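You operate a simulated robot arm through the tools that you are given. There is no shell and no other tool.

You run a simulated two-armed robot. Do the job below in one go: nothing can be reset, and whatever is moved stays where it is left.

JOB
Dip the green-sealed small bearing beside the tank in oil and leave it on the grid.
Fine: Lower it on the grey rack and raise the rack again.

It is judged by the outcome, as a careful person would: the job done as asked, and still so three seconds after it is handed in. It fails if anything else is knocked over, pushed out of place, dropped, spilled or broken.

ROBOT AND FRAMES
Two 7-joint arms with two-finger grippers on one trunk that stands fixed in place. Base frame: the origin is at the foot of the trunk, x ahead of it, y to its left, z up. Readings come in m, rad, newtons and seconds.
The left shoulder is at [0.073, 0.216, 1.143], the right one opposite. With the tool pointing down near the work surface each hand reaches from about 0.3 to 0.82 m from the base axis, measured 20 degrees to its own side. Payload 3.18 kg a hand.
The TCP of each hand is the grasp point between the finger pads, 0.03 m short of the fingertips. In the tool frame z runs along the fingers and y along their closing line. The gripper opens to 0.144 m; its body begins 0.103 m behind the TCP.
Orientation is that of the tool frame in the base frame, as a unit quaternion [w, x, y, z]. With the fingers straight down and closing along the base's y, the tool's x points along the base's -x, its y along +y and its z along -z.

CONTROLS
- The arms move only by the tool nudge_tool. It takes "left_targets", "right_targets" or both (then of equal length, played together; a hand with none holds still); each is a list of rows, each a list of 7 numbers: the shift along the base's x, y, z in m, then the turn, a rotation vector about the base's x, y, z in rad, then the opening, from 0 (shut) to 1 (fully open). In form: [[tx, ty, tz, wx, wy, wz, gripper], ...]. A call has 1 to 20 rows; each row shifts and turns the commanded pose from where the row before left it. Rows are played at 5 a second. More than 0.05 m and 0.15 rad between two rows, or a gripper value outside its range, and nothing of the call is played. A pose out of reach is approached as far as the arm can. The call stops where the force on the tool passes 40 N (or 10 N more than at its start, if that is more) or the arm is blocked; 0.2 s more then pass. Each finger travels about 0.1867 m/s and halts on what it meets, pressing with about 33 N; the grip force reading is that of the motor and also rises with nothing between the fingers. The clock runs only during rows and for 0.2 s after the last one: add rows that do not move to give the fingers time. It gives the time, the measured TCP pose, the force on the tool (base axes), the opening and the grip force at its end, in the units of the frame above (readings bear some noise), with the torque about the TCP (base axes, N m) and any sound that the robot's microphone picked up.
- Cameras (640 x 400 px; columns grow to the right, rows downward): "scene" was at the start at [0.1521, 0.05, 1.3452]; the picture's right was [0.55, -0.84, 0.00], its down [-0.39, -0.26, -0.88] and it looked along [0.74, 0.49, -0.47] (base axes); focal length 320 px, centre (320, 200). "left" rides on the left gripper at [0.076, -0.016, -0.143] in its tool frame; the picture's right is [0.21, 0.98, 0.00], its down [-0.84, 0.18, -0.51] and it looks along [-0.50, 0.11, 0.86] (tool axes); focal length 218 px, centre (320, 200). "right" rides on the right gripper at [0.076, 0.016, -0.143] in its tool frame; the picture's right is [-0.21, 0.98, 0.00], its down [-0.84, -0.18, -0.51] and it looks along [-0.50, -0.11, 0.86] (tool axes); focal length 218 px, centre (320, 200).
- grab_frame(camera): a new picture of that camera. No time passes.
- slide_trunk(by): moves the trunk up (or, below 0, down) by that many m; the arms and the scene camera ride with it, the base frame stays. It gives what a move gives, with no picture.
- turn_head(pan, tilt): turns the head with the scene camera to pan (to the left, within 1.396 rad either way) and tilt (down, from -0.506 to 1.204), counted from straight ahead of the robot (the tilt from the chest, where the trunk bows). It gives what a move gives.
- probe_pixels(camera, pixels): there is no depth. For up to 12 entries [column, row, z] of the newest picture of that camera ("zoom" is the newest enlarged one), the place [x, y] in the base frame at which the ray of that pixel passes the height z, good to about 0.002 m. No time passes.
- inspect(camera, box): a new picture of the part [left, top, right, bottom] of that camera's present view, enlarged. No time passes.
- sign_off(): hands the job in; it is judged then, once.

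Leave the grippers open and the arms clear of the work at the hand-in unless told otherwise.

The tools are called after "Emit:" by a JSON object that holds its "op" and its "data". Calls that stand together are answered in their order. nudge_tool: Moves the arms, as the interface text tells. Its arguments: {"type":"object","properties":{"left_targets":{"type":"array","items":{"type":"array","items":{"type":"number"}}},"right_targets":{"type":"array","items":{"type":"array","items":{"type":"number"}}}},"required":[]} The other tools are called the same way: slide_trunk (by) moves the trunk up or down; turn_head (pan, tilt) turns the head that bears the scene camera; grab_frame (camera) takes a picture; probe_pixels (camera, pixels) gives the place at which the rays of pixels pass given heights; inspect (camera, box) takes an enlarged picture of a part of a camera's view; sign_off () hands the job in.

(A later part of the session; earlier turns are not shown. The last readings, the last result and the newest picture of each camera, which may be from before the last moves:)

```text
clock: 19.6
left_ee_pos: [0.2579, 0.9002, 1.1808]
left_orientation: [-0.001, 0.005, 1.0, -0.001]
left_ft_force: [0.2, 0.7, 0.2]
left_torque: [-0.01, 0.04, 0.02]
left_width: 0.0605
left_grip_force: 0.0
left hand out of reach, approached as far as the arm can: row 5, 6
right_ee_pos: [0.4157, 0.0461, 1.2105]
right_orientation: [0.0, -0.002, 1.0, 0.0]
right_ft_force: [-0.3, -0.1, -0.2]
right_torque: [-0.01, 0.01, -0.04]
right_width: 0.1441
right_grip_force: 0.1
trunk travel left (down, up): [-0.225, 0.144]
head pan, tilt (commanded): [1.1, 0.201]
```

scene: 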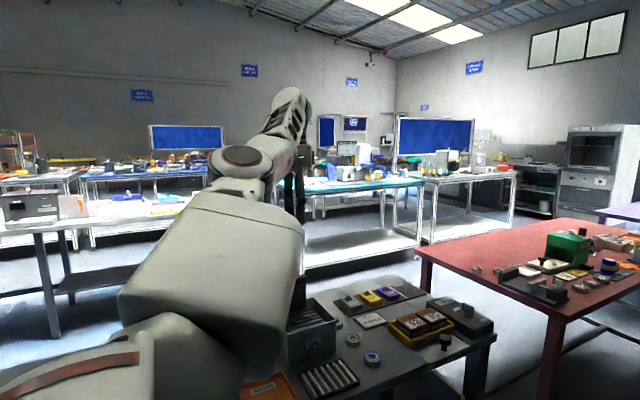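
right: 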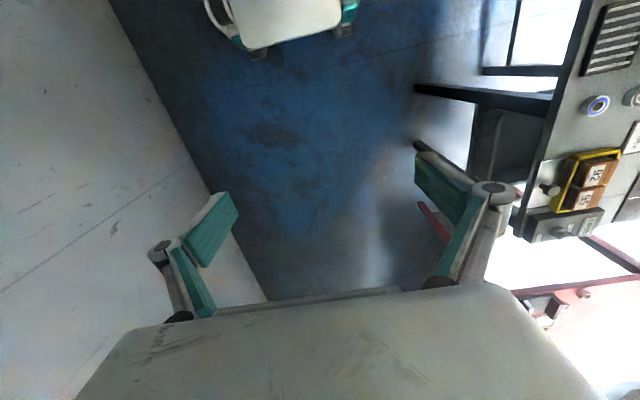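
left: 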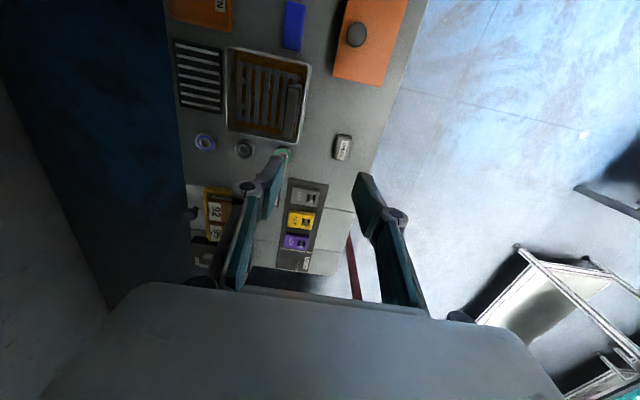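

The tangential sweep was followed exactly and the radius even grew, so the elbow is coming back toward its normal side. I'll continue the sweep with some counter-clockwise hand yaw, which also flexes the elbow, and then move inward.

Emit:
{"op": "nudge_tool", "data": {"left_targets": [[-0.035, 0.008, 0, 0, 0, 0.14, 0.42], [-0.035, 0.006, 0, 0, 0, 0.14, 0.42], [-0.035, 0.004, 0, 0, 0, 0.14, 0.42], [-0.035, 0.0, 0, 0, 0, 0.14, 0.42], [-0.03, -0.02, -0.01, 0, 0, 0, 0.42], [-0.03, -0.03, -0.01, 0, 0, 0, 0.42], [0, 0, 0, 0, 0, 0, 0.42]]}}

```text
clock: 21.2
left_ee_pos: [0.1427, 0.927, 1.1711]
left_orientation: [-0.001, -0.272, 0.962, 0.0]
left_ft_force: [0.0, -0.5, -0.4]
left_torque: [0.03, -0.02, -0.01]
left_width: 0.0604
left_grip_force: 0.0
left hand out of reach, approached as far as the arm can: row 1, 3, 4, 5, 6
right_ee_pos: [0.4156, 0.0457, 1.2101]
right_orientation: [0.0, 0.0, 1.0, 0.0]
right_ft_force: [0.4, -0.4, 0.0]
right_torque: [0.04, 0.0, 0.0]
right_width: 0.1442
right_grip_force: 0.1
trunk travel left (down, up): [-0.225, 0.144]
head pan, tilt (commanded): [1.1, 0.201]
```

Still straight, at about 0.768 m. I'll look at the arm again to see which way the elbow is sitting.

Emit:
{"op": "turn_head", "data": {"pan": 1.39, "tilt": 0.3}}

Emit:
{"op": "grab_frame", "data": {"camera": "scene"}}

Emit:
{"op": "grab_frame", "data": {"camera": "left"}}

```text
clock: 22.0
left_ee_pos: [0.1424, 0.9274, 1.1711]
left_orientation: [-0.002, -0.272, 0.962, -0.001]
left_ft_force: [0.3, -0.2, 0.2]
left_torque: [0.02, -0.01, 0.0]
left_width: 0.0604
left_grip_force: 0.0
right_ee_pos: [0.4168, 0.0467, 1.2108]
right_orientation: [0.0, -0.002, 1.0, 0.0]
right_ft_force: [0.6, -0.1, -0.4]
right_torque: [-0.01, 0.0, 0.01]
right_width: 0.1438
right_grip_force: 0.1
trunk travel left (down, up): [-0.225, 0.144]
head pan, tilt (commanded): [1.389, 0.3]
```

```text
taken
```

scene: 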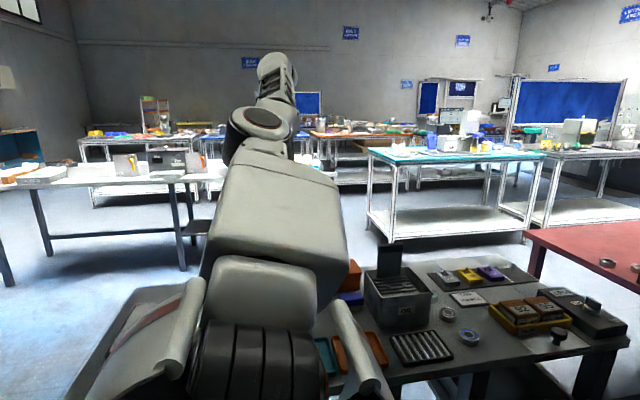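

```text
taken
```

left: 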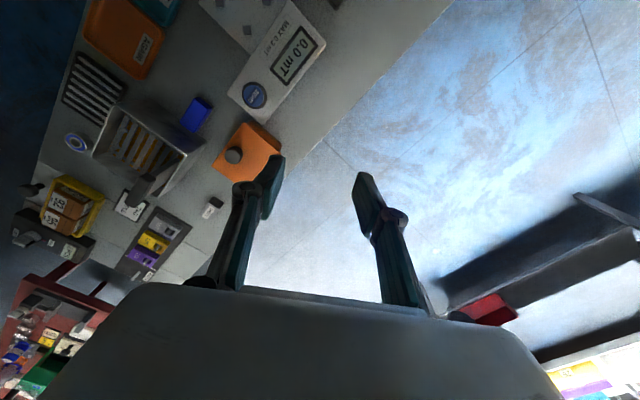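

The elbow bulges toward the -x side, so it has gone slightly past straight. More counter-clockwise hand yaw, without pulling inward, should drive the elbow back through straight to its normal side. I'll do that here, where nothing is near the hand.

Emit:
{"op": "nudge_tool", "data": {"left_targets": [[-0.01, 0, 0, 0, 0, 0.145, 0.42], [-0.01, 0, 0, 0, 0, 0.145, 0.42], [-0.01, 0, 0, 0, 0, 0.145, 0.42], [-0.01, 0, 0, 0, 0, 0.145, 0.42], [-0.01, 0, 0, 0, 0, 0.145, 0.42], [-0.01, 0, 0, 0, 0, 0.145, 0.42], [-0.01, -0.02, -0.01, 0, 0, 0, 0.42], [-0.01, -0.03, -0.01, 0, 0, 0, 0.42], [0, 0, 0, 0, 0, 0, 0.42]]}}

```text
clock: 24.0
left_ee_pos: [0.1185, 0.8852, 1.1324]
left_orientation: [0.0, -0.653, 0.758, 0.0]
left_ft_force: [-0.4, -0.6, -0.8]
left_torque: [0.01, 0.02, -0.04]
left_width: 0.0605
left_grip_force: 0.1
left hand out of reach, approached as far as the arm can: row 1, 2, 3, 4, 5, 6, 7
right_ee_pos: [0.4167, 0.0471, 1.2111]
right_orientation: [0.0, 0.0, 1.0, 0.001]
right_ft_force: [-0.1, -0.1, -0.1]
right_torque: [0.06, -0.03, 0.03]
right_width: 0.1439
right_grip_force: 0.1
trunk travel left (down, up): [-0.225, 0.144]
head pan, tilt (commanded): [1.389, 0.3]
```

Row 8 was in reach and the hand came inward (radius ≈0.71), so the elbow is bending again. I'll pull further inward and look at the arm.

Emit:
{"op": "nudge_tool", "data": {"left_targets": [[0, -0.04, 0.01, 0, 0, 0, 0.42], [0, -0.04, 0.01, 0, 0, 0, 0.42], [0, -0.04, 0.01, 0, 0, 0, 0.42], [0, -0.03, 0.01, 0, 0, 0, 0.42], [0, 0, 0, 0, 0, 0, 0.42]]}}

Emit:
{"op": "grab_frame", "data": {"camera": "scene"}}

Emit:
{"op": "grab_frame", "data": {"camera": "left"}}

```text
clock: 25.2
left_ee_pos: [0.1163, 0.7394, 1.1718]
left_orientation: [0.0, -0.652, 0.758, -0.001]
left_ft_force: [0.2, -1.0, -0.3]
left_torque: [0.0, 0.0, -0.01]
left_width: 0.0606
left_grip_force: 0.0
right_ee_pos: [0.4166, 0.0468, 1.2103]
right_orientation: [-0.001, 0.0, 1.0, 0.0]
right_ft_force: [-0.1, 0.0, 0.4]
right_torque: [-0.01, -0.02, 0.02]
right_width: 0.144
right_grip_force: 0.1
trunk travel left (down, up): [-0.225, 0.144]
head pan, tilt (commanded): [1.389, 0.3]
```

```text
taken
```

scene: 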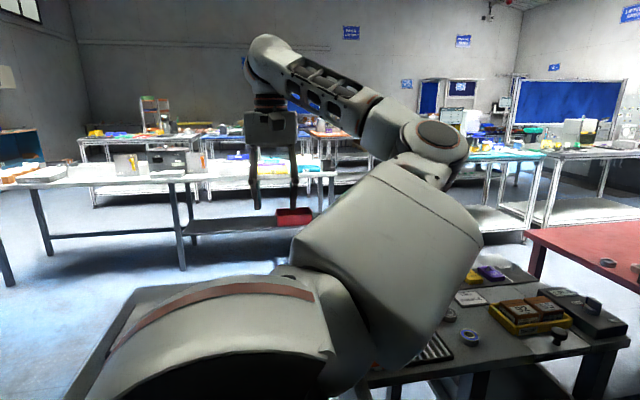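

```text
taken
```

left: 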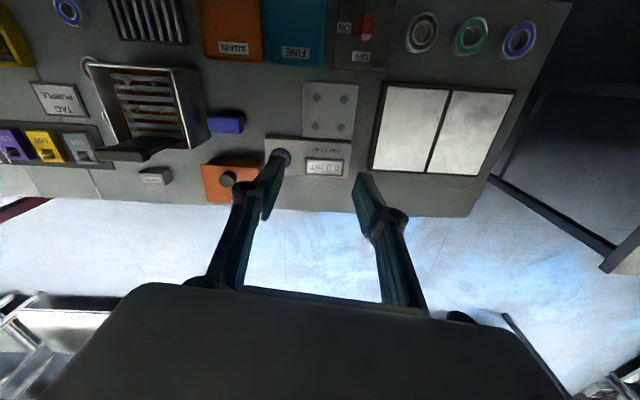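

The elbow is back on its normal side, and the hand is straight down with yaw about +81°. From here I'll stay well inside reach. Next I'll move at a safe height to above the rack slot (0.4007, 0.7093) with the fingers closing exactly along x, to confirm that pose works there.

Emit:
{"op": "nudge_tool", "data": {"left_targets": [[0.0406, -0.0043, -0.01, 0, 0, 0.0215, 0.42], [0.0406, -0.0043, -0.01, 0, 0, 0.0215, 0.42], [0.0406, -0.0043, -0.01, 0, 0, 0.0215, 0.42], [0.0406, -0.0043, -0.01, 0, 0, 0.0215, 0.42], [0.0406, -0.0043, -0.01, 0, 0, 0.0215, 0.42], [0.0406, -0.0043, -0.01, 0, 0, 0.0215, 0.42], [0.0406, -0.0043, -0.01, 0, 0, 0.0215, 0.42], [0, 0, 0, 0, 0, 0, 0.42]]}}

Emit:
{"op": "grab_frame", "data": {"camera": "left"}}

Emit:
{"op": "grab_frame", "data": {"camera": "scene"}}

```text
clock: 27.0
left_ee_pos: [0.4006, 0.7071, 1.1036]
left_orientation: [0.0, 0.707, -0.707, 0.001]
left_ft_force: [0.0, 0.2, 0.2]
left_torque: [0.0, 0.0, 0.02]
left_width: 0.061
left_grip_force: 0.2
right_ee_pos: [0.4158, 0.0459, 1.2115]
right_orientation: [0.0, 0.0, 1.0, 0.0]
right_ft_force: [-0.4, 1.1, 0.4]
right_torque: [0.03, -0.02, 0.03]
right_width: 0.1438
right_grip_force: 0.0
trunk travel left (down, up): [-0.225, 0.144]
head pan, tilt (commanded): [1.389, 0.3]
```

```text
taken
```

left: 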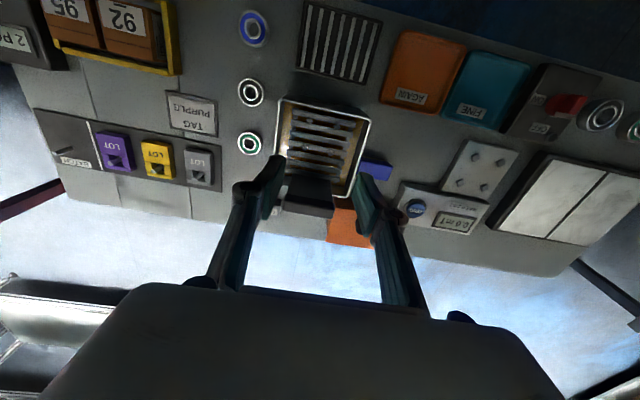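

```text
taken
```

scene: 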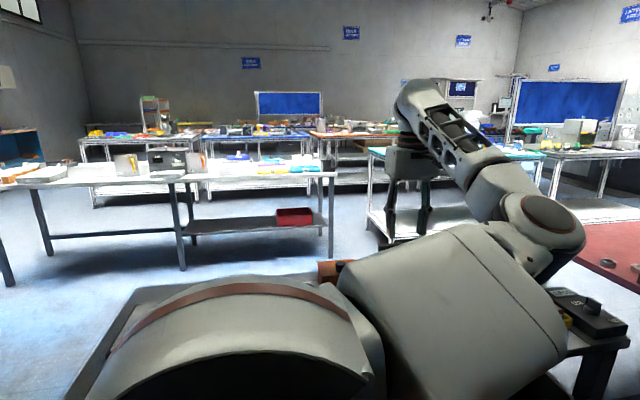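

That pose works exactly. From here the left camera looks from the -y side. I'll zoom on the tank and green bearing for one more independent measurement.

Emit:
{"op": "inspect", "data": {"camera": "left", "box": [220, 60, 390, 230]}}

```text
2.35 times, centred on (305, 145) of left
```

zoom: 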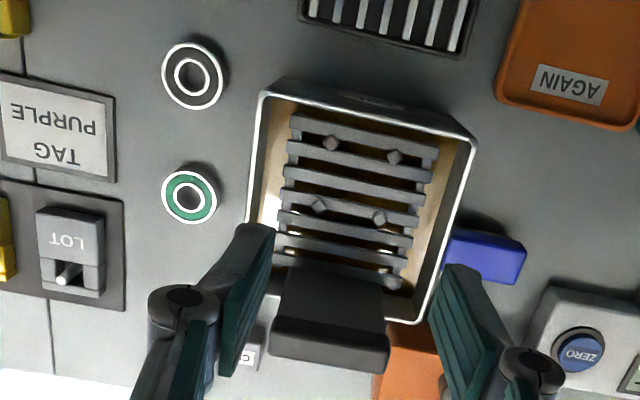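

Emit:
{"op": "probe_pixels", "data": {"camera": "zoom", "pixels": [[190, 196, 0.886], [190, 196, 0.87], [162, 196, 0.886], [218, 196, 0.886], [190, 170, 0.886], [190, 223, 0.886], [331, 142, 0.93], [394, 156, 0.93], [319, 206, 0.93], [380, 218, 0.93], [331, 142, 0.92], [380, 218, 0.92]]}}

Emit:
{"op": "probe_pixels", "data": {"camera": "zoom", "pixels": [[264, 95, 0.947], [475, 140, 0.947], [272, 328, 1.02], [386, 345, 1.02], [388, 372, 1.02], [270, 352, 1.02], [193, 75, 0.886]]}}

```text
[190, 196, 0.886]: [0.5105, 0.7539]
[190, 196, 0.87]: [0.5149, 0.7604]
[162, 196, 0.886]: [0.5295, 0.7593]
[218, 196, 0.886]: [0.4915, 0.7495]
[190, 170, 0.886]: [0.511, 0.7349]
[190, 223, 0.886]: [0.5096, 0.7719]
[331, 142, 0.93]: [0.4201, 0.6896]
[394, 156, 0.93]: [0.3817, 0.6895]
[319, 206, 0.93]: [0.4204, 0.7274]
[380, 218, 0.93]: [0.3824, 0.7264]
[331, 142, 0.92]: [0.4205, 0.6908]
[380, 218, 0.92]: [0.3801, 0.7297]
```

```text
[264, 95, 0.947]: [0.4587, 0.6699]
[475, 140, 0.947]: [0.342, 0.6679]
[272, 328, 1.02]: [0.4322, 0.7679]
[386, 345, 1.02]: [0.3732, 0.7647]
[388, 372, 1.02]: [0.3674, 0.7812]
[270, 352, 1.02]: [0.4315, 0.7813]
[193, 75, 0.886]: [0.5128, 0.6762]
```

Three views agree best with the bearing top at about z 0.874 and its centre at (0.514, 0.759). The slot centre is (0.4005, 0.7095), with nub tops around 0.925. Next I'll swing to yaw +20° over the bearing, which keeps the camera away from the grip bar, and look from lower down.

Emit:
{"op": "nudge_tool", "data": {"left_targets": [[0.0126, 0.0058, 0, 0, 0, -0.1357, 0.42], [0.0126, 0.0058, 0, 0, 0, -0.1357, 0.42], [0.0126, 0.0058, 0, 0, 0, -0.1357, 0.42], [0.0126, 0.0058, 0, 0, 0, -0.1357, 0.42], [0.0126, 0.0058, 0, 0, 0, -0.1357, 0.42], [0.0126, 0.0058, 0, 0, 0, -0.1357, 0.42], [0.0126, 0.0058, -0.015, 0, 0, -0.1357, 0.42], [0.0126, 0.0058, -0.015, 0, 0, -0.1357, 0.42], [0.0126, 0.0055, -0.015, 0, 0, -0.1361, 0.42], [0, 0, -0.02, 0, 0, 0, 0.42], [0, 0, 0, 0, 0, 0, 0.42]]}}

Emit:
{"op": "grab_frame", "data": {"camera": "left"}}

Emit:
{"op": "inspect", "data": {"camera": "left", "box": [230, 80, 430, 240]}}

```text
clock: 29.4
left_ee_pos: [0.515, 0.7586, 1.0378]
left_orientation: [0.0, -0.172, 0.985, 0.0]
left_ft_force: [-0.9, 0.6, 0.0]
left_torque: [-0.04, -0.06, 0.02]
left_width: 0.0606
left_grip_force: 0.0
right_ee_pos: [0.4157, 0.0456, 1.2108]
right_orientation: [0.0, -0.001, 1.0, -0.001]
right_ft_force: [0.4, 0.5, 0.0]
right_torque: [-0.01, 0.01, -0.04]
right_width: 0.1442
right_grip_force: 0.1
trunk travel left (down, up): [-0.225, 0.144]
head pan, tilt (commanded): [1.389, 0.3]
```

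```text
taken
```

left: 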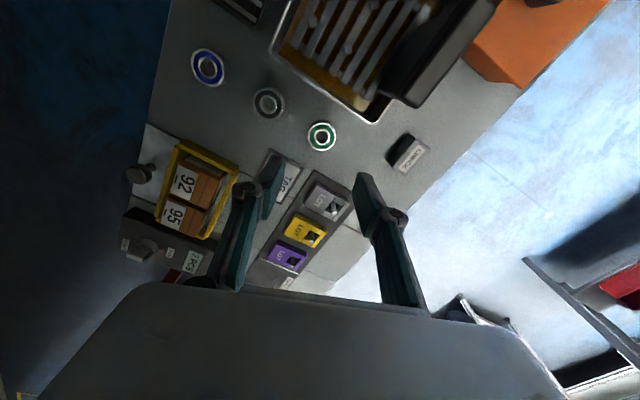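

```text
2.50 times, centred on (330, 160) of left
```

zoom: 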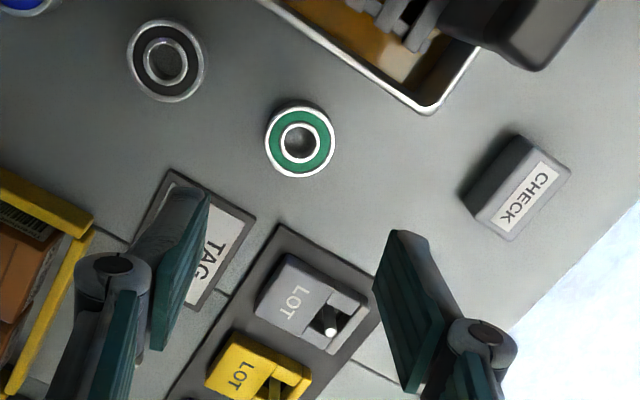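

In reach, and exactly on target. I'll probe the green bearing's centre (301,142) and its edges at several heights from this closer view.

Emit:
{"op": "probe_pixels", "data": {"camera": "zoom", "pixels": [[301, 142, 0.886], [301, 142, 0.874], [301, 142, 0.865], [265, 140, 0.874], [336, 144, 0.874], [301, 107, 0.874], [301, 178, 0.874], [166, 61, 0.874]]}}

```text
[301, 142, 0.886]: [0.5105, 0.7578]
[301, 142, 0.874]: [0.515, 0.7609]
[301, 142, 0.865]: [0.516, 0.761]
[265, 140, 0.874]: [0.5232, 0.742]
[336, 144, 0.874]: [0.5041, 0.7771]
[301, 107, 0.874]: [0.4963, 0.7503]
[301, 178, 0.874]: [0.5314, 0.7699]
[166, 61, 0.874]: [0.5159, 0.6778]
```

The centre agrees: about (0.514, 0.7597). I'll descend to TCP z≈0.92, so the tips are at about 0.89, just above the bearing top. Then I'll check force and view.

Emit:
{"op": "nudge_tool", "data": {"left_targets": [[0, 0.0005, -0.03, 0, 0, 0, 0.42], [0, 0.0005, -0.03, 0, 0, 0, 0.42], [0, 0, -0.03, 0, 0, 0, 0.42], [0, 0, -0.014, 0, 0, 0, 0.42], [0, 0, -0.014, 0, 0, 0, 0.42], [0, 0, 0, 0, 0, 0, 0.42]]}}

Emit:
{"op": "turn_head", "data": {"pan": 1.1, "tilt": 0.6}}

Emit:
{"op": "grab_frame", "data": {"camera": "left"}}

Emit:
{"op": "grab_frame", "data": {"camera": "scene"}}

```text
clock: 30.8
left_ee_pos: [0.5149, 0.7587, 0.919]
left_orientation: [0.0, -0.174, 0.985, 0.0]
left_ft_force: [0.2, -0.3, -0.2]
left_torque: [0.02, -0.03, 0.01]
left_width: 0.0604
left_grip_force: 0.1
right_ee_pos: [0.4158, 0.0456, 1.2093]
right_orientation: [-0.001, 0.0, 1.0, 0.001]
right_ft_force: [-0.2, 0.3, 0.3]
right_torque: [-0.03, -0.04, -0.01]
right_width: 0.1441
right_grip_force: 0.0
trunk travel left (down, up): [-0.225, 0.144]
head pan, tilt (commanded): [1.389, 0.3]
```

```text
clock: 31.6
left_ee_pos: [0.5154, 0.7591, 0.9197]
left_orientation: [0.0, -0.174, 0.985, 0.0]
left_ft_force: [-0.5, -0.1, 0.5]
left_torque: [-0.01, 0.02, -0.06]
left_width: 0.0602
left_grip_force: 0.2
right_ee_pos: [0.4171, 0.0458, 1.2108]
right_orientation: [0.0, -0.001, 1.0, -0.001]
right_ft_force: [-0.8, 0.0, 0.2]
right_torque: [-0.01, 0.03, -0.01]
right_width: 0.144
right_grip_force: 0.1
trunk travel left (down, up): [-0.225, 0.144]
head pan, tilt (commanded): [1.1, 0.6]
```

```text
taken
```

left: 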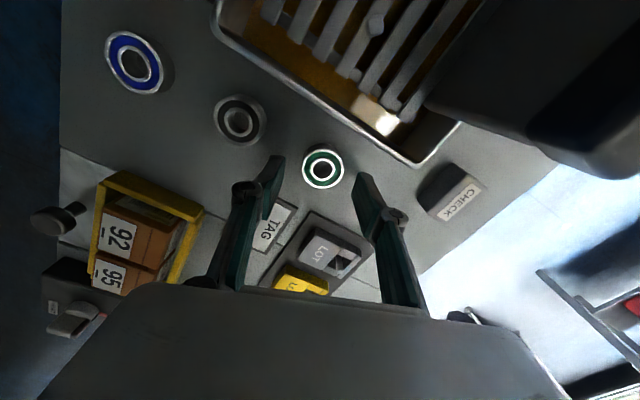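

```text
taken
```

scene: 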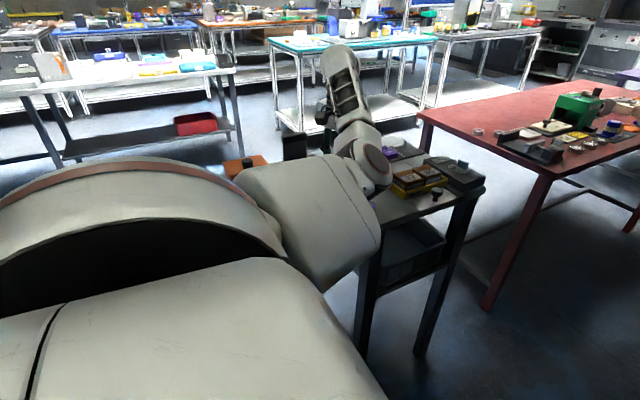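

The bearing at (323,169) lies between the fingertips, about 3 mm toward the +y finger. Its top matches z≈0.874, and force is near zero. I'll correct the centring by that much and descend in small steps to TCP z≈0.895.

Emit:
{"op": "nudge_tool", "data": {"left_targets": [[-0.001, 0.0025, -0.005, 0, 0, 0, 0.42], [0, 0, -0.005, 0, 0, 0, 0.42], [0, 0, -0.005, 0, 0, 0, 0.42], [0, 0, -0.005, 0, 0, 0, 0.42], [0, 0, -0.004, 0, 0, 0, 0.42], [0, 0, 0, 0, 0, 0, 0.42]]}}

Emit:
{"op": "inspect", "data": {"camera": "left", "box": [230, 110, 430, 240]}}

```text
clock: 33.0
left_ee_pos: [0.5148, 0.7617, 0.8961]
left_orientation: [0.0, -0.174, 0.985, -0.001]
left_ft_force: [-0.7, -0.4, 0.7]
left_torque: [-0.02, -0.03, 0.01]
left_width: 0.0607
left_grip_force: 0.1
right_ee_pos: [0.4149, 0.0455, 1.2106]
right_orientation: [0.0, 0.0, 1.0, 0.0]
right_ft_force: [-0.4, -0.5, -0.2]
right_torque: [0.01, 0.02, 0.01]
right_width: 0.144
right_grip_force: 0.0
trunk travel left (down, up): [-0.225, 0.144]
head pan, tilt (commanded): [1.1, 0.6]
```

```text
3.08 times, centred on (330, 175) of left
```

zoom: 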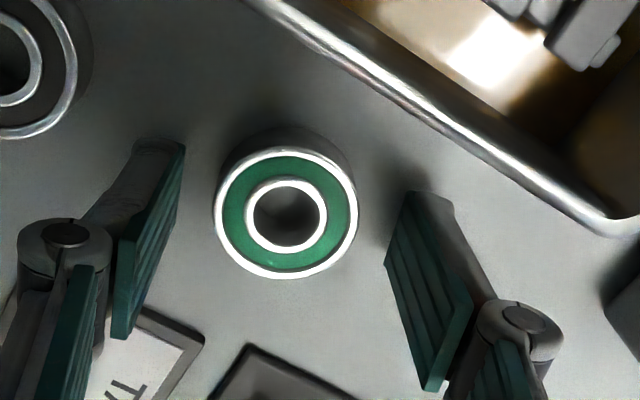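

The bearing is centred between the pads, and its top at (319,179) matches the predicted line exactly. No contact force. I'll go 2 mm lower and close.

Emit:
{"op": "nudge_tool", "data": {"left_targets": [[0, 0, -0.002, 0, 0, 0, 0.42], [0, 0, 0, 0, 0, 0, 0.3], [0, 0, 0, 0, 0, 0, 0.2], [0, 0, 0, 0, 0, 0, 0.15], [0, 0, 0, 0, 0, 0, 0.15], [0, 0, 0, 0, 0, 0, 0.15]]}}

Emit:
{"op": "inspect", "data": {"camera": "left", "box": [230, 110, 430, 240]}}

```text
clock: 34.4
left_ee_pos: [0.5123, 0.7625, 0.8934]
left_orientation: [0.0, -0.173, 0.985, -0.001]
left_ft_force: [-0.5, 0.0, -0.7]
left_torque: [-0.01, 0.0, 0.02]
left_width: 0.0388
left_grip_force: 33.2
right_ee_pos: [0.4167, 0.0453, 1.2098]
right_orientation: [0.0, -0.001, 1.0, 0.0]
right_ft_force: [0.1, -0.7, -1.0]
right_torque: [-0.01, -0.01, -0.03]
right_width: 0.144
right_grip_force: 0.1
trunk travel left (down, up): [-0.225, 0.144]
head pan, tilt (commanded): [1.1, 0.6]
```

```text
3.08 times, centred on (330, 175) of left
```

zoom: 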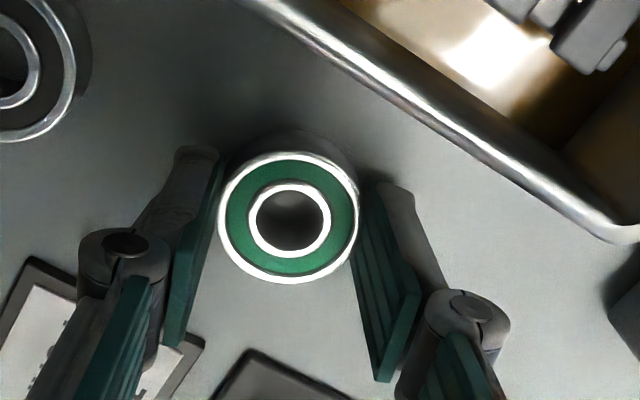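

Gripped: opening 0.0388 m, grip force 33 N, bearing centred in the pads. I'll lift gently, check the hold, then continue up to z≈1.08.

Emit:
{"op": "nudge_tool", "data": {"left_targets": [[0, 0, 0.01, 0, 0, 0, 0.15], [0, 0, 0.02, 0, 0, 0, 0.15], [0, 0, 0.03, 0, 0, 0, 0.15], [0, 0, 0.03, 0, 0, 0, 0.15], [0, 0, 0.03, 0, 0, 0, 0.15], [0, 0, 0.03, 0, 0, 0, 0.15], [0, 0, 0.0366, 0, 0, 0, 0.15], [0, 0, 0, 0, 0, 0, 0.15]]}}

Emit:
{"op": "grab_frame", "data": {"camera": "left"}}

```text
clock: 36.2
left_ee_pos: [0.5135, 0.7615, 1.079]
left_orientation: [-0.001, -0.174, 0.985, 0.0]
left_ft_force: [0.5, -0.5, -0.7]
left_torque: [-0.03, 0.04, 0.02]
left_width: 0.0386
left_grip_force: 33.2
right_ee_pos: [0.4165, 0.046, 1.211]
right_orientation: [-0.001, -0.001, 1.0, -0.001]
right_ft_force: [-0.1, 0.8, 0.1]
right_torque: [-0.02, 0.02, 0.0]
right_width: 0.1441
right_grip_force: 0.1
trunk travel left (down, up): [-0.225, 0.144]
head pan, tilt (commanded): [1.1, 0.6]
```

```text
taken
```

left: 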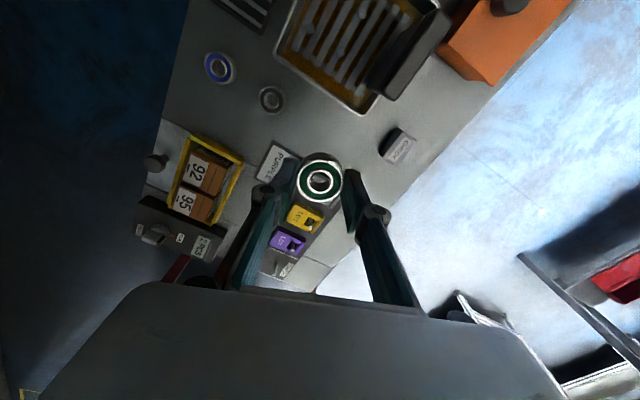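

The bearing is held and level, and the other bearings are undisturbed. Now I'll swing +70° in yaw and move above the rack slot at z≈1.10.

Emit:
{"op": "nudge_tool", "data": {"left_targets": [[-0.0125, -0.0058, 0.004, 0, 0, 0.1357, 0.15], [-0.0125, -0.0058, 0.004, 0, 0, 0.1357, 0.15], [-0.0125, -0.0058, 0.004, 0, 0, 0.1357, 0.15], [-0.0125, -0.0058, 0.004, 0, 0, 0.1357, 0.15], [-0.0125, -0.0058, 0.004, 0, 0, 0.1357, 0.15], [-0.0125, -0.0058, 0, 0, 0, 0.1357, 0.15], [-0.0125, -0.0058, 0, 0, 0, 0.1357, 0.15], [-0.0125, -0.0058, 0, 0, 0, 0.1357, 0.15], [-0.0125, -0.0058, 0, 0, 0, 0.1361, 0.15], [0, 0, 0, 0, 0, 0, 0.15]]}}

Emit:
{"op": "grab_frame", "data": {"camera": "left"}}

Emit:
{"op": "inspect", "data": {"camera": "left", "box": [240, 70, 400, 230]}}

```text
clock: 38.4
left_ee_pos: [0.4, 0.7094, 1.0999]
left_orientation: [0.001, 0.707, -0.707, 0.001]
left_ft_force: [-0.3, 0.0, -0.5]
left_torque: [0.01, 0.0, -0.01]
left_width: 0.0386
left_grip_force: 33.0
right_ee_pos: [0.4154, 0.0448, 1.2096]
right_orientation: [0.0, 0.0, 1.0, -0.001]
right_ft_force: [-0.1, 0.6, 0.3]
right_torque: [-0.02, -0.01, -0.04]
right_width: 0.1441
right_grip_force: 0.0
trunk travel left (down, up): [-0.225, 0.144]
head pan, tilt (commanded): [1.1, 0.6]
```

```text
taken
```

left: 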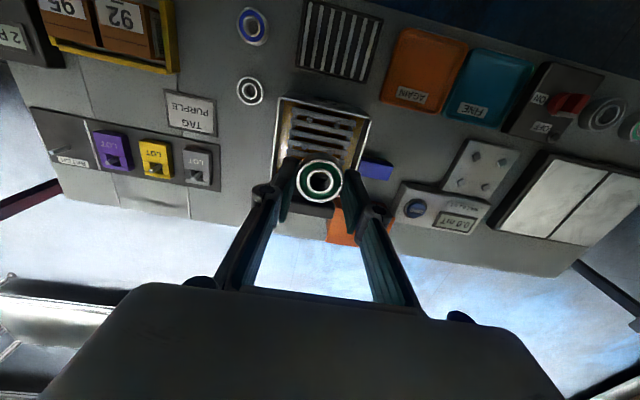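

```text
2.50 times, centred on (320, 150) of left
```

zoom: 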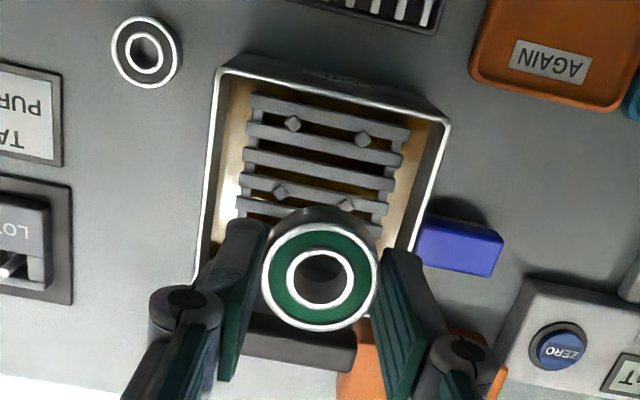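

The hand is at (0.400, 0.7094) above the slot, bearing held level. I'll re-probe the four nubs from here to confirm the slot centre before lowering.

Emit:
{"op": "probe_pixels", "data": {"camera": "zoom", "pixels": [[293, 124, 0.925], [362, 139, 0.925], [280, 191, 0.925], [346, 205, 0.925], [293, 124, 0.915], [346, 205, 0.915], [293, 124, 0.935], [346, 205, 0.935]]}}

```text
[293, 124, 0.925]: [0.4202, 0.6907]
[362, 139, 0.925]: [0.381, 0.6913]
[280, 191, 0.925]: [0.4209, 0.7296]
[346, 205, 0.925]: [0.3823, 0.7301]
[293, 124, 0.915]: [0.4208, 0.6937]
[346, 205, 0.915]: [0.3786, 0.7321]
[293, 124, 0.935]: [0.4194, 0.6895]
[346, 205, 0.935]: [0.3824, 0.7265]
```

The slot centre is about (0.401, 0.7097). I'll shift 1 mm in x and descend to TCP z≈0.985, with the bearing bottom just above rim height.

Emit:
{"op": "nudge_tool", "data": {"left_targets": [[0.001, 0, -0.03, 0, 0, 0, 0.15], [0, 0, -0.03, 0, 0, 0, 0.15], [0, 0, -0.03, 0, 0, 0, 0.15], [0, 0, -0.015, 0, 0, 0, 0.15], [0, 0, -0.01, 0, 0, 0, 0.15], [0, 0, 0, 0, 0, 0, 0.15]]}}

Emit:
{"op": "grab_frame", "data": {"camera": "left"}}

Emit:
{"op": "inspect", "data": {"camera": "left", "box": [240, 80, 400, 240]}}

Emit:
{"op": "grab_frame", "data": {"camera": "scene"}}

```text
clock: 39.8
left_ee_pos: [0.4012, 0.7084, 0.9853]
left_orientation: [0.0, 0.707, -0.707, 0.001]
left_ft_force: [0.0, 0.5, -1.1]
left_torque: [-0.01, 0.0, 0.05]
left_width: 0.0386
left_grip_force: 32.8
right_ee_pos: [0.4173, 0.0455, 1.21]
right_orientation: [0.0, -0.001, 1.0, 0.001]
right_ft_force: [0.3, -0.3, 0.5]
right_torque: [0.02, -0.01, -0.02]
right_width: 0.1443
right_grip_force: 0.1
trunk travel left (down, up): [-0.225, 0.144]
head pan, tilt (commanded): [1.1, 0.6]
```

```text
taken
```

left: 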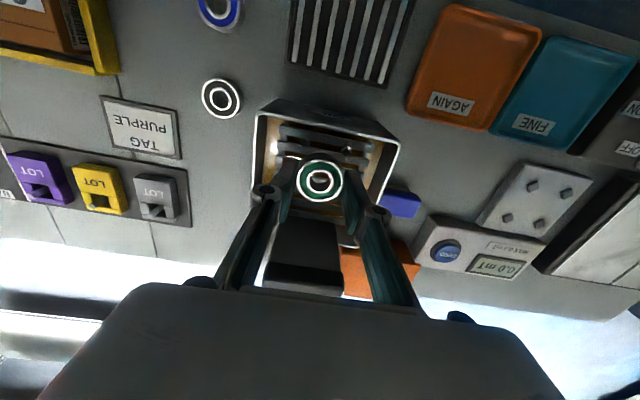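

```text
2.50 times, centred on (320, 160) of left
```

zoom: 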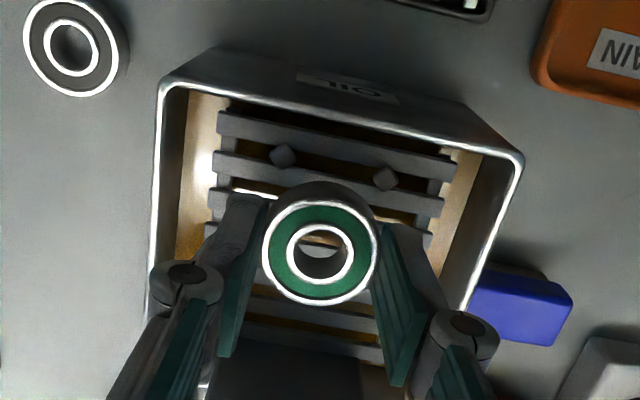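

```text
taken
```

scene: 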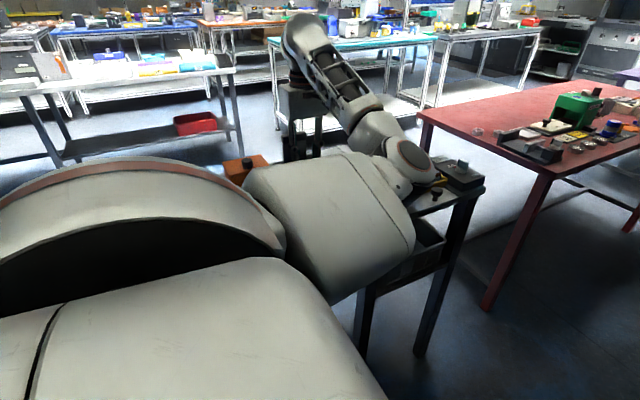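

The near nubs, at zoom (283,155) and (385,178), sit symmetrically ahead of the bearing. I'll check them once more with the probe at this close range.

Emit:
{"op": "probe_pixels", "data": {"camera": "zoom", "pixels": [[283, 155, 0.925], [385, 178, 0.925], [283, 155, 0.92], [385, 178, 0.92], [283, 155, 0.93], [385, 178, 0.93], [320, 303, 0.95], [320, 200, 0.966]]}}

```text
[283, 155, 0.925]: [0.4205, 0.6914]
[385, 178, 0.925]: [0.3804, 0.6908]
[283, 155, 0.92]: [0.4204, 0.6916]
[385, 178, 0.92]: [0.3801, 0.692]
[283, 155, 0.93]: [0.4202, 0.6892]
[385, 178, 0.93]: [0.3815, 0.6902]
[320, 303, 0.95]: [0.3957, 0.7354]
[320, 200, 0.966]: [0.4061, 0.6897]
```

The slot centre is confirmed at (0.4005, 0.710). I'll lower in 5 mm steps to about z 0.965, adjusting by 1 mm, and watch the force.

Emit:
{"op": "nudge_tool", "data": {"left_targets": [[-0.0005, 0.001, -0.005, 0, 0, 0, 0.15], [0, 0, -0.005, 0, 0, 0, 0.15], [0, 0, -0.005, 0, 0, 0, 0.15], [0, 0, -0.004, 0, 0, 0, 0.15], [0, 0, 0, 0, 0, 0, 0.15]]}}

```text
clock: 41.0
left_ee_pos: [0.4021, 0.7098, 0.966]
left_orientation: [0.0, -0.707, 0.707, -0.001]
left_ft_force: [0.5, 0.0, -0.7]
left_torque: [-0.01, 0.06, -0.01]
left_width: 0.0387
left_grip_force: 32.7
right_ee_pos: [0.4159, 0.0459, 1.2103]
right_orientation: [0.001, 0.0, 1.0, 0.0]
right_ft_force: [0.1, 0.3, 0.8]
right_torque: [0.02, 0.0, -0.01]
right_width: 0.144
right_grip_force: 0.0
trunk travel left (down, up): [-0.225, 0.144]
head pan, tilt (commanded): [1.1, 0.6]
```

No contact yet. I'll continue in 2 mm steps.

Emit:
{"op": "nudge_tool", "data": {"left_targets": [[-0.0005, 0, -0.002, 0, 0, 0, 0.15], [0, 0, -0.002, 0, 0, 0, 0.15], [0, 0, 0, 0, 0, 0, 0.15]]}}

Emit:
{"op": "inspect", "data": {"camera": "left", "box": [240, 80, 400, 240]}}

```text
clock: 41.8
left_ee_pos: [0.4004, 0.7109, 0.9629]
left_orientation: [0.0, -0.707, 0.707, -0.001]
left_ft_force: [-0.2, -0.1, -0.5]
left_torque: [0.0, 0.04, -0.01]
left_width: 0.0386
left_grip_force: 32.6
right_ee_pos: [0.4157, 0.0463, 1.2099]
right_orientation: [0.0, 0.0, 1.0, 0.0]
right_ft_force: [1.0, -0.2, -0.1]
right_torque: [0.0, 0.03, 0.02]
right_width: 0.1438
right_grip_force: 0.0
trunk travel left (down, up): [-0.225, 0.144]
head pan, tilt (commanded): [1.1, 0.6]
```

```text
2.50 times, centred on (320, 160) of left
```

zoom: 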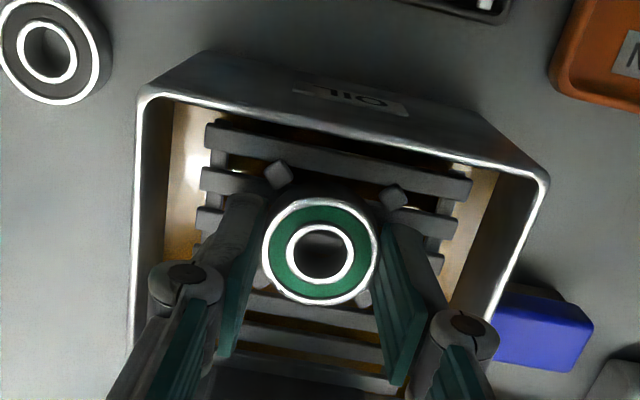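

The four nubs now surround the bearing evenly, at (277,175), (393,197), (261,278) and (362,297). There's still no contact, so I'll keep going in 2 mm steps.

Emit:
{"op": "nudge_tool", "data": {"left_targets": [[0, 0, -0.002, 0, 0, 0, 0.15], [0, 0, -0.002, 0, 0, 0, 0.15], [0, 0, 0, 0, 0, 0, 0.15]]}}

```text
clock: 42.6
left_ee_pos: [0.4002, 0.7105, 0.9583]
left_orientation: [-0.001, 0.708, -0.707, 0.0]
left_ft_force: [1.6, 0.0, 1.4]
left_torque: [0.01, -0.01, -0.01]
left_width: 0.039
left_grip_force: 32.7
right_ee_pos: [0.4166, 0.0453, 1.211]
right_orientation: [0.0, 0.0, 1.0, 0.001]
right_ft_force: [0.6, 0.4, 0.1]
right_torque: [-0.01, -0.01, 0.01]
right_width: 0.1442
right_grip_force: 0.1
trunk travel left (down, up): [-0.225, 0.144]
head pan, tilt (commanded): [1.1, 0.6]
```

The force rose slightly, to +1.4 N in z, which may be first contact. One more 1.5 mm step.

Emit:
{"op": "nudge_tool", "data": {"left_targets": [[0, 0, -0.0015, 0, 0, 0, 0.15], [0, 0, 0, 0, 0, 0, 0.15]]}}

```text
clock: 43.2
left_ee_pos: [0.4014, 0.7103, 0.9562]
left_orientation: [0.0, 0.708, -0.706, 0.0]
left_ft_force: [0.3, -0.5, 1.1]
left_torque: [0.02, -0.03, 0.01]
left_width: 0.0388
left_grip_force: 32.7
right_ee_pos: [0.4163, 0.0447, 1.2108]
right_orientation: [0.0, 0.0, 1.0, 0.0]
right_ft_force: [0.1, -0.5, 0.5]
right_torque: [0.01, 0.01, -0.01]
right_width: 0.144
right_grip_force: 0.0
trunk travel left (down, up): [-0.225, 0.144]
head pan, tilt (commanded): [1.1, 0.6]
```

Emit:
{"op": "inspect", "data": {"camera": "left", "box": [240, 80, 400, 240]}}

Emit:
{"op": "nudge_tool", "data": {"left_targets": [[0, 0, -0.0015, 0, 0, 0, 0.15], [0, 0, 0, 0, 0, 0, 0.15]]}}

```text
2.50 times, centred on (320, 160) of left
```

zoom: 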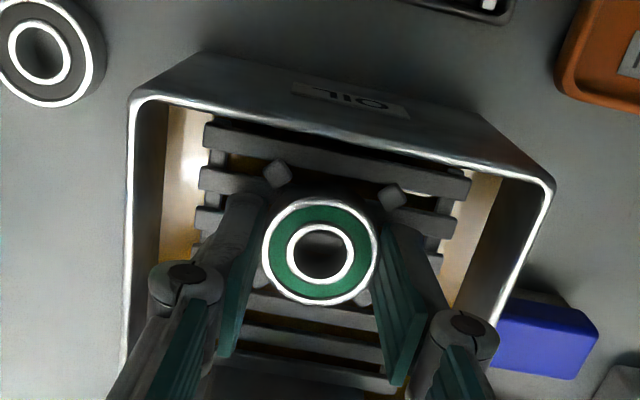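

```text
clock: 43.8
left_ee_pos: [0.4014, 0.7102, 0.9553]
left_orientation: [0.0, 0.708, -0.706, 0.001]
left_ft_force: [-0.3, 0.1, 1.5]
left_torque: [0.02, 0.01, 0.01]
left_width: 0.0388
left_grip_force: 32.9
right_ee_pos: [0.4151, 0.0447, 1.2096]
right_orientation: [0.0, -0.001, 1.0, 0.0]
right_ft_force: [-0.8, -0.2, 0.3]
right_torque: [0.01, 0.02, 0.02]
right_width: 0.1439
right_grip_force: 0.1
trunk travel left (down, up): [-0.225, 0.144]
head pan, tilt (commanded): [1.1, 0.6]
```

Comparing pictures, the slats kept the same apparent distance while the rim came closer. So the bearing is resting on the rack, and the rack gives a few mm under a light push (about 1.5 N). The bearing is seated between the nubs, so I'll open gently to 52 mm.

Emit:
{"op": "nudge_tool", "data": {"left_targets": [[0, 0, 0, 0, 0, 0, 0.3], [0, 0, 0, 0, 0, 0, 0.34], [0, 0, 0, 0, 0, 0, 0.36], [0, 0, 0, 0, 0, 0, 0.36]]}}

Emit:
{"op": "inspect", "data": {"camera": "left", "box": [240, 80, 400, 240]}}

```text
clock: 44.8
left_ee_pos: [0.4003, 0.7108, 0.9556]
left_orientation: [0.001, 0.707, -0.707, 0.002]
left_ft_force: [-0.3, 0.0, 0.3]
left_torque: [-0.02, -0.02, 0.0]
left_width: 0.0519
left_grip_force: 0.0
right_ee_pos: [0.416, 0.046, 1.2104]
right_orientation: [0.0, 0.0, 1.0, -0.001]
right_ft_force: [0.2, 0.3, -0.2]
right_torque: [-0.07, 0.01, 0.01]
right_width: 0.144
right_grip_force: 0.0
trunk travel left (down, up): [-0.225, 0.144]
head pan, tilt (commanded): [1.1, 0.6]
```

```text
2.50 times, centred on (320, 160) of left
```

zoom: 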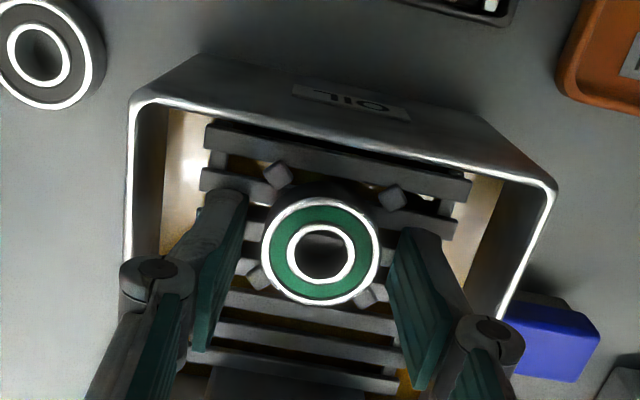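

Released. The bearing sits flat between the four nubs, and force is near zero. I'll raise the hand straight up and look at the rack.

Emit:
{"op": "nudge_tool", "data": {"left_targets": [[0, 0, 0.01, 0, 0, 0, 0.36], [0, 0, 0.015, 0, 0, 0, 0.36], [0, 0, 0.03, 0, 0, 0, 0.36], [0, 0, 0.03, 0, 0, 0, 0.36], [0, 0, 0.03, 0, 0, 0, 0.36], [0, 0, 0.03, 0, 0, 0, 0.36], [0, 0, 0, 0, 0, 0, 0.36]]}}

Emit:
{"op": "grab_frame", "data": {"camera": "left"}}

Emit:
{"op": "inspect", "data": {"camera": "left", "box": [240, 70, 400, 230]}}

```text
clock: 46.4
left_ee_pos: [0.4034, 0.71, 1.1006]
left_orientation: [0.001, 0.707, -0.707, 0.001]
left_ft_force: [1.4, 0.8, -0.3]
left_torque: [-0.01, -0.03, 0.0]
left_width: 0.0518
left_grip_force: 0.0
right_ee_pos: [0.4162, 0.0457, 1.2111]
right_orientation: [0.0, 0.0, 1.0, 0.0]
right_ft_force: [-0.4, 0.6, -0.8]
right_torque: [0.0, 0.03, -0.03]
right_width: 0.1438
right_grip_force: 0.1
trunk travel left (down, up): [-0.225, 0.144]
head pan, tilt (commanded): [1.1, 0.6]
```

```text
taken
```

left: 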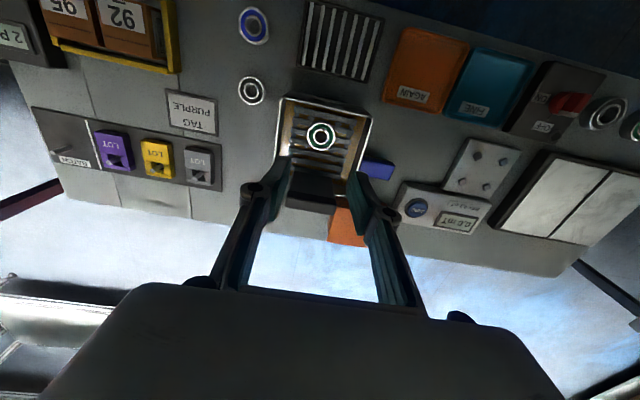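

```text
2.50 times, centred on (320, 150) of left
```

zoom: 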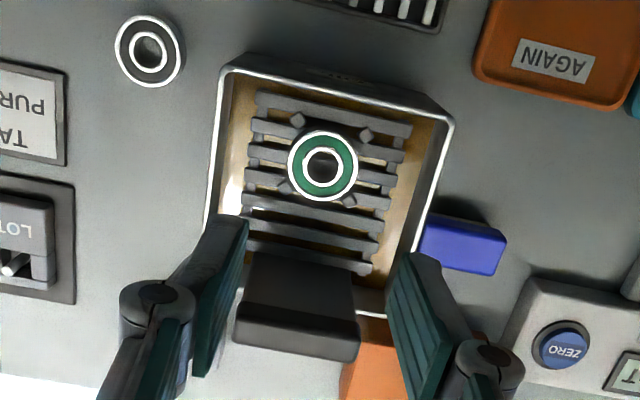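

The bearing is seated on the rack. Next I'll turn the hand back to yaw 0, so it closes along y, and move over the grip bar at (0.400, 0.778), keeping the tips above 1.06.

Emit:
{"op": "nudge_tool", "data": {"left_targets": [[0, 0.0062, 0, 0, 0, -0.1428, 0.36], [0, 0.0062, 0, 0, 0, -0.1428, 0.36], [0, 0.0062, 0, 0, 0, -0.1428, 0.36], [0, 0.0062, 0, 0, 0, -0.1428, 0.36], [0, 0.0062, 0, 0, 0, -0.1428, 0.36], [0, 0.0062, 0, 0, 0, -0.1428, 0.36], [0, 0.0062, 0, 0, 0, -0.1428, 0.36], [0, 0.0062, 0, 0, 0, -0.1428, 0.36], [0, 0.0062, 0, 0, 0, -0.1428, 0.36], [0, 0.0062, 0, 0, 0, -0.1428, 0.36], [0, 0.0062, 0, 0, 0, -0.1428, 0.36], [0, 0, 0, 0, 0, 0, 0.36]]}}

Emit:
{"op": "grab_frame", "data": {"camera": "left"}}

Emit:
{"op": "inspect", "data": {"camera": "left", "box": [240, 110, 400, 240]}}

Emit:
{"op": "grab_frame", "data": {"camera": "scene"}}

```text
clock: 49.0
left_ee_pos: [0.4015, 0.7792, 1.0991]
left_orientation: [-0.001, -0.001, 1.0, -0.001]
left_ft_force: [0.5, -0.4, 0.3]
left_torque: [0.04, 0.0, 0.0]
left_width: 0.0519
left_grip_force: 0.2
right_ee_pos: [0.4159, 0.046, 1.2104]
right_orientation: [-0.001, 0.0, 1.0, 0.0]
right_ft_force: [-1.0, -0.7, 0.3]
right_torque: [0.0, 0.0, 0.0]
right_width: 0.144
right_grip_force: 0.1
trunk travel left (down, up): [-0.225, 0.144]
head pan, tilt (commanded): [1.1, 0.6]
```

```text
taken
```

left: 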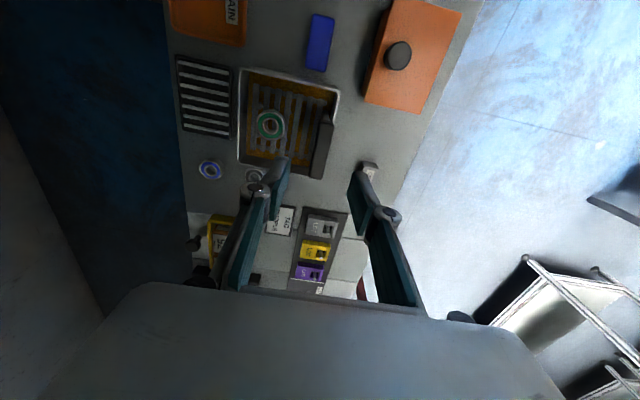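

```text
3.08 times, centred on (320, 175) of left
```

zoom: 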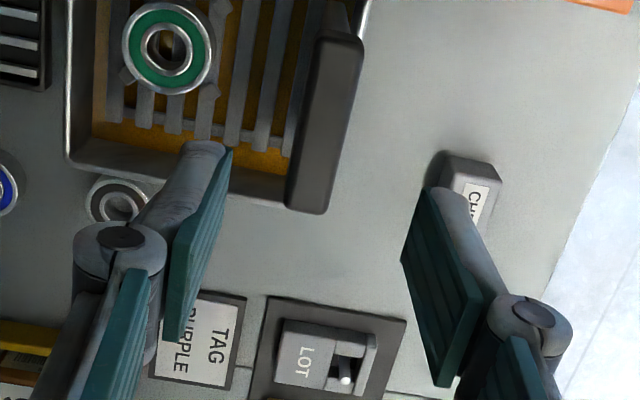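

```text
taken
```

scene: 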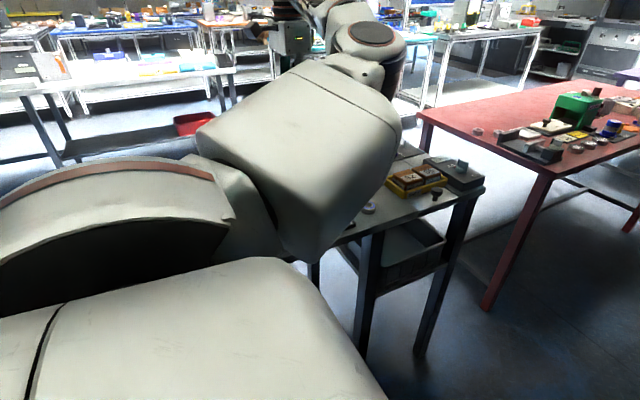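

The bar's top face spans zoom (318,32)–(362,42)–(325,212)–(287,205). I'll probe it at three heights, and the bearing too.

Emit:
{"op": "probe_pixels", "data": {"camera": "zoom", "pixels": [[340, 35, 1.02], [306, 210, 1.02], [340, 35, 1.005], [306, 210, 1.005], [340, 35, 0.99], [306, 210, 0.99], [303, 120, 1.01], [345, 125, 1.01], [170, 48, 0.935]]}}

```text
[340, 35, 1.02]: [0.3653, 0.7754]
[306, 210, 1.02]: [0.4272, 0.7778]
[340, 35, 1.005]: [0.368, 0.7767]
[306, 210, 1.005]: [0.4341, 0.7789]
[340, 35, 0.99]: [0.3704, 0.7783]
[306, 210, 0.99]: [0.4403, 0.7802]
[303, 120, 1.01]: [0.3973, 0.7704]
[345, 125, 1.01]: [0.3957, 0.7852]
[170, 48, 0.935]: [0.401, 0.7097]
```

Bar centre is about (0.400, 0.7778), top around z 1.005–1.01. I'll descend to TCP z≈1.04 with a 1 mm y correction, then check before straddling the bar.

Emit:
{"op": "nudge_tool", "data": {"left_targets": [[-0.001, -0.0012, -0.02, 0, 0, 0, 0.36], [0, 0, -0.02, 0, 0, 0, 0.36], [0, 0, -0.019, 0, 0, 0, 0.36], [0, 0, 0, 0, 0, 0, 0.36]]}}

Emit:
{"op": "inspect", "data": {"camera": "left", "box": [230, 110, 410, 240]}}

```text
clock: 50.0
left_ee_pos: [0.4011, 0.7764, 1.0411]
left_orientation: [0.0, 0.0, 1.0, 0.0]
left_ft_force: [0.1, 0.2, 0.2]
left_torque: [0.0, 0.0, 0.02]
left_width: 0.0519
left_grip_force: 0.0
right_ee_pos: [0.4159, 0.0452, 1.2111]
right_orientation: [0.0, 0.0, 1.0, -0.001]
right_ft_force: [0.7, 0.2, 0.0]
right_torque: [0.01, -0.02, -0.01]
right_width: 0.1439
right_grip_force: 0.1
trunk travel left (down, up): [-0.225, 0.144]
head pan, tilt (commanded): [1.1, 0.6]
```

```text
3.08 times, centred on (320, 175) of left
```

zoom: 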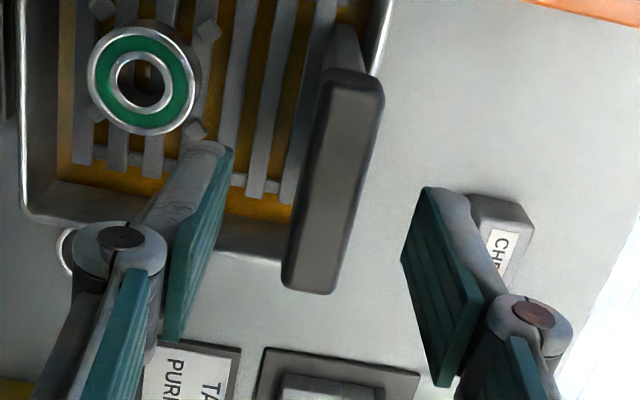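

Triangulating gives the bar top now at about z 1.000, since the rack gave about 1 cm, with centre y≈0.7795. I'll shift +3 mm in y and lower so the tips straddle the top 10–12 mm of the bar. That shallow hold keeps the fingertips above the tank rim when the rack goes down.

Emit:
{"op": "nudge_tool", "data": {"left_targets": [[0, 0.003, 0, 0, 0, 0, 0.36], [0, 0, -0.008, 0, 0, 0, 0.36], [0, 0, -0.008, 0, 0, 0, 0.36], [0, 0, -0.006, 0, 0, 0, 0.36], [0, 0, 0, 0, 0, 0, 0.36]]}}

Emit:
{"op": "inspect", "data": {"camera": "left", "box": [230, 110, 410, 240]}}

```text
clock: 51.2
left_ee_pos: [0.4004, 0.7794, 1.0198]
left_orientation: [0.0, 0.0, 1.0, 0.001]
left_ft_force: [0.6, -0.2, -0.1]
left_torque: [0.04, -0.01, 0.02]
left_width: 0.0515
left_grip_force: 0.1
right_ee_pos: [0.4157, 0.0457, 1.21]
right_orientation: [0.0, 0.0, 1.0, 0.0]
right_ft_force: [-0.1, 0.9, 0.0]
right_torque: [0.01, 0.0, 0.01]
right_width: 0.1443
right_grip_force: 0.1
trunk travel left (down, up): [-0.225, 0.144]
head pan, tilt (commanded): [1.1, 0.6]
```

```text
3.08 times, centred on (320, 175) of left
```

zoom: 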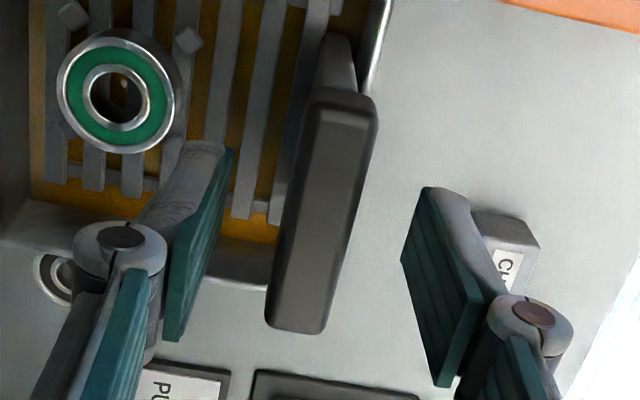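

The bar is centred between the pads and its top is about 22 mm below the TCP. I'll lower 4 mm more and close on it.

Emit:
{"op": "nudge_tool", "data": {"left_targets": [[0, 0, -0.004, 0, 0, 0, 0.36], [0, 0, 0, 0, 0, 0, 0.2], [0, 0, 0, 0, 0, 0, 0.05], [0, 0, 0, 0, 0, 0, 0.03], [0, 0, 0, 0, 0, 0, 0.03], [0, 0, 0, 0, 0, 0, 0.03]]}}

Emit:
{"op": "inspect", "data": {"camera": "left", "box": [230, 110, 410, 240]}}

```text
clock: 52.6
left_ee_pos: [0.4014, 0.7783, 1.0155]
left_orientation: [-0.001, 0.0, 1.0, 0.0]
left_ft_force: [-5.3, -19.1, -6.0]
left_torque: [-0.51, 0.3, -0.34]
left_width: 0.0175
left_grip_force: 44.7
right_ee_pos: [0.4158, 0.0451, 1.2101]
right_orientation: [0.0, 0.0, 1.0, 0.0]
right_ft_force: [-0.8, 0.3, 0.1]
right_torque: [-0.01, -0.04, -0.04]
right_width: 0.144
right_grip_force: 0.1
trunk travel left (down, up): [-0.225, 0.144]
head pan, tilt (commanded): [1.1, 0.6]
```

```text
3.08 times, centred on (320, 175) of left
```

zoom: 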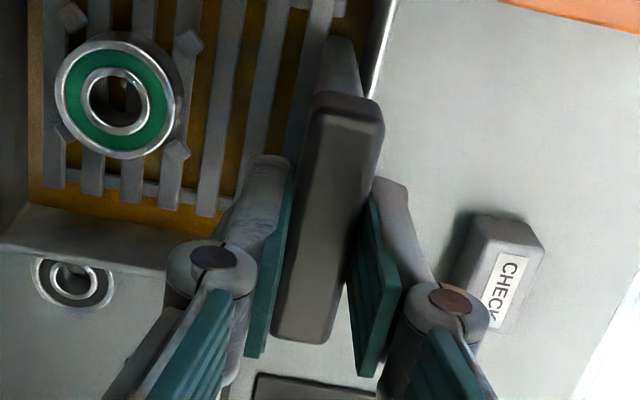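

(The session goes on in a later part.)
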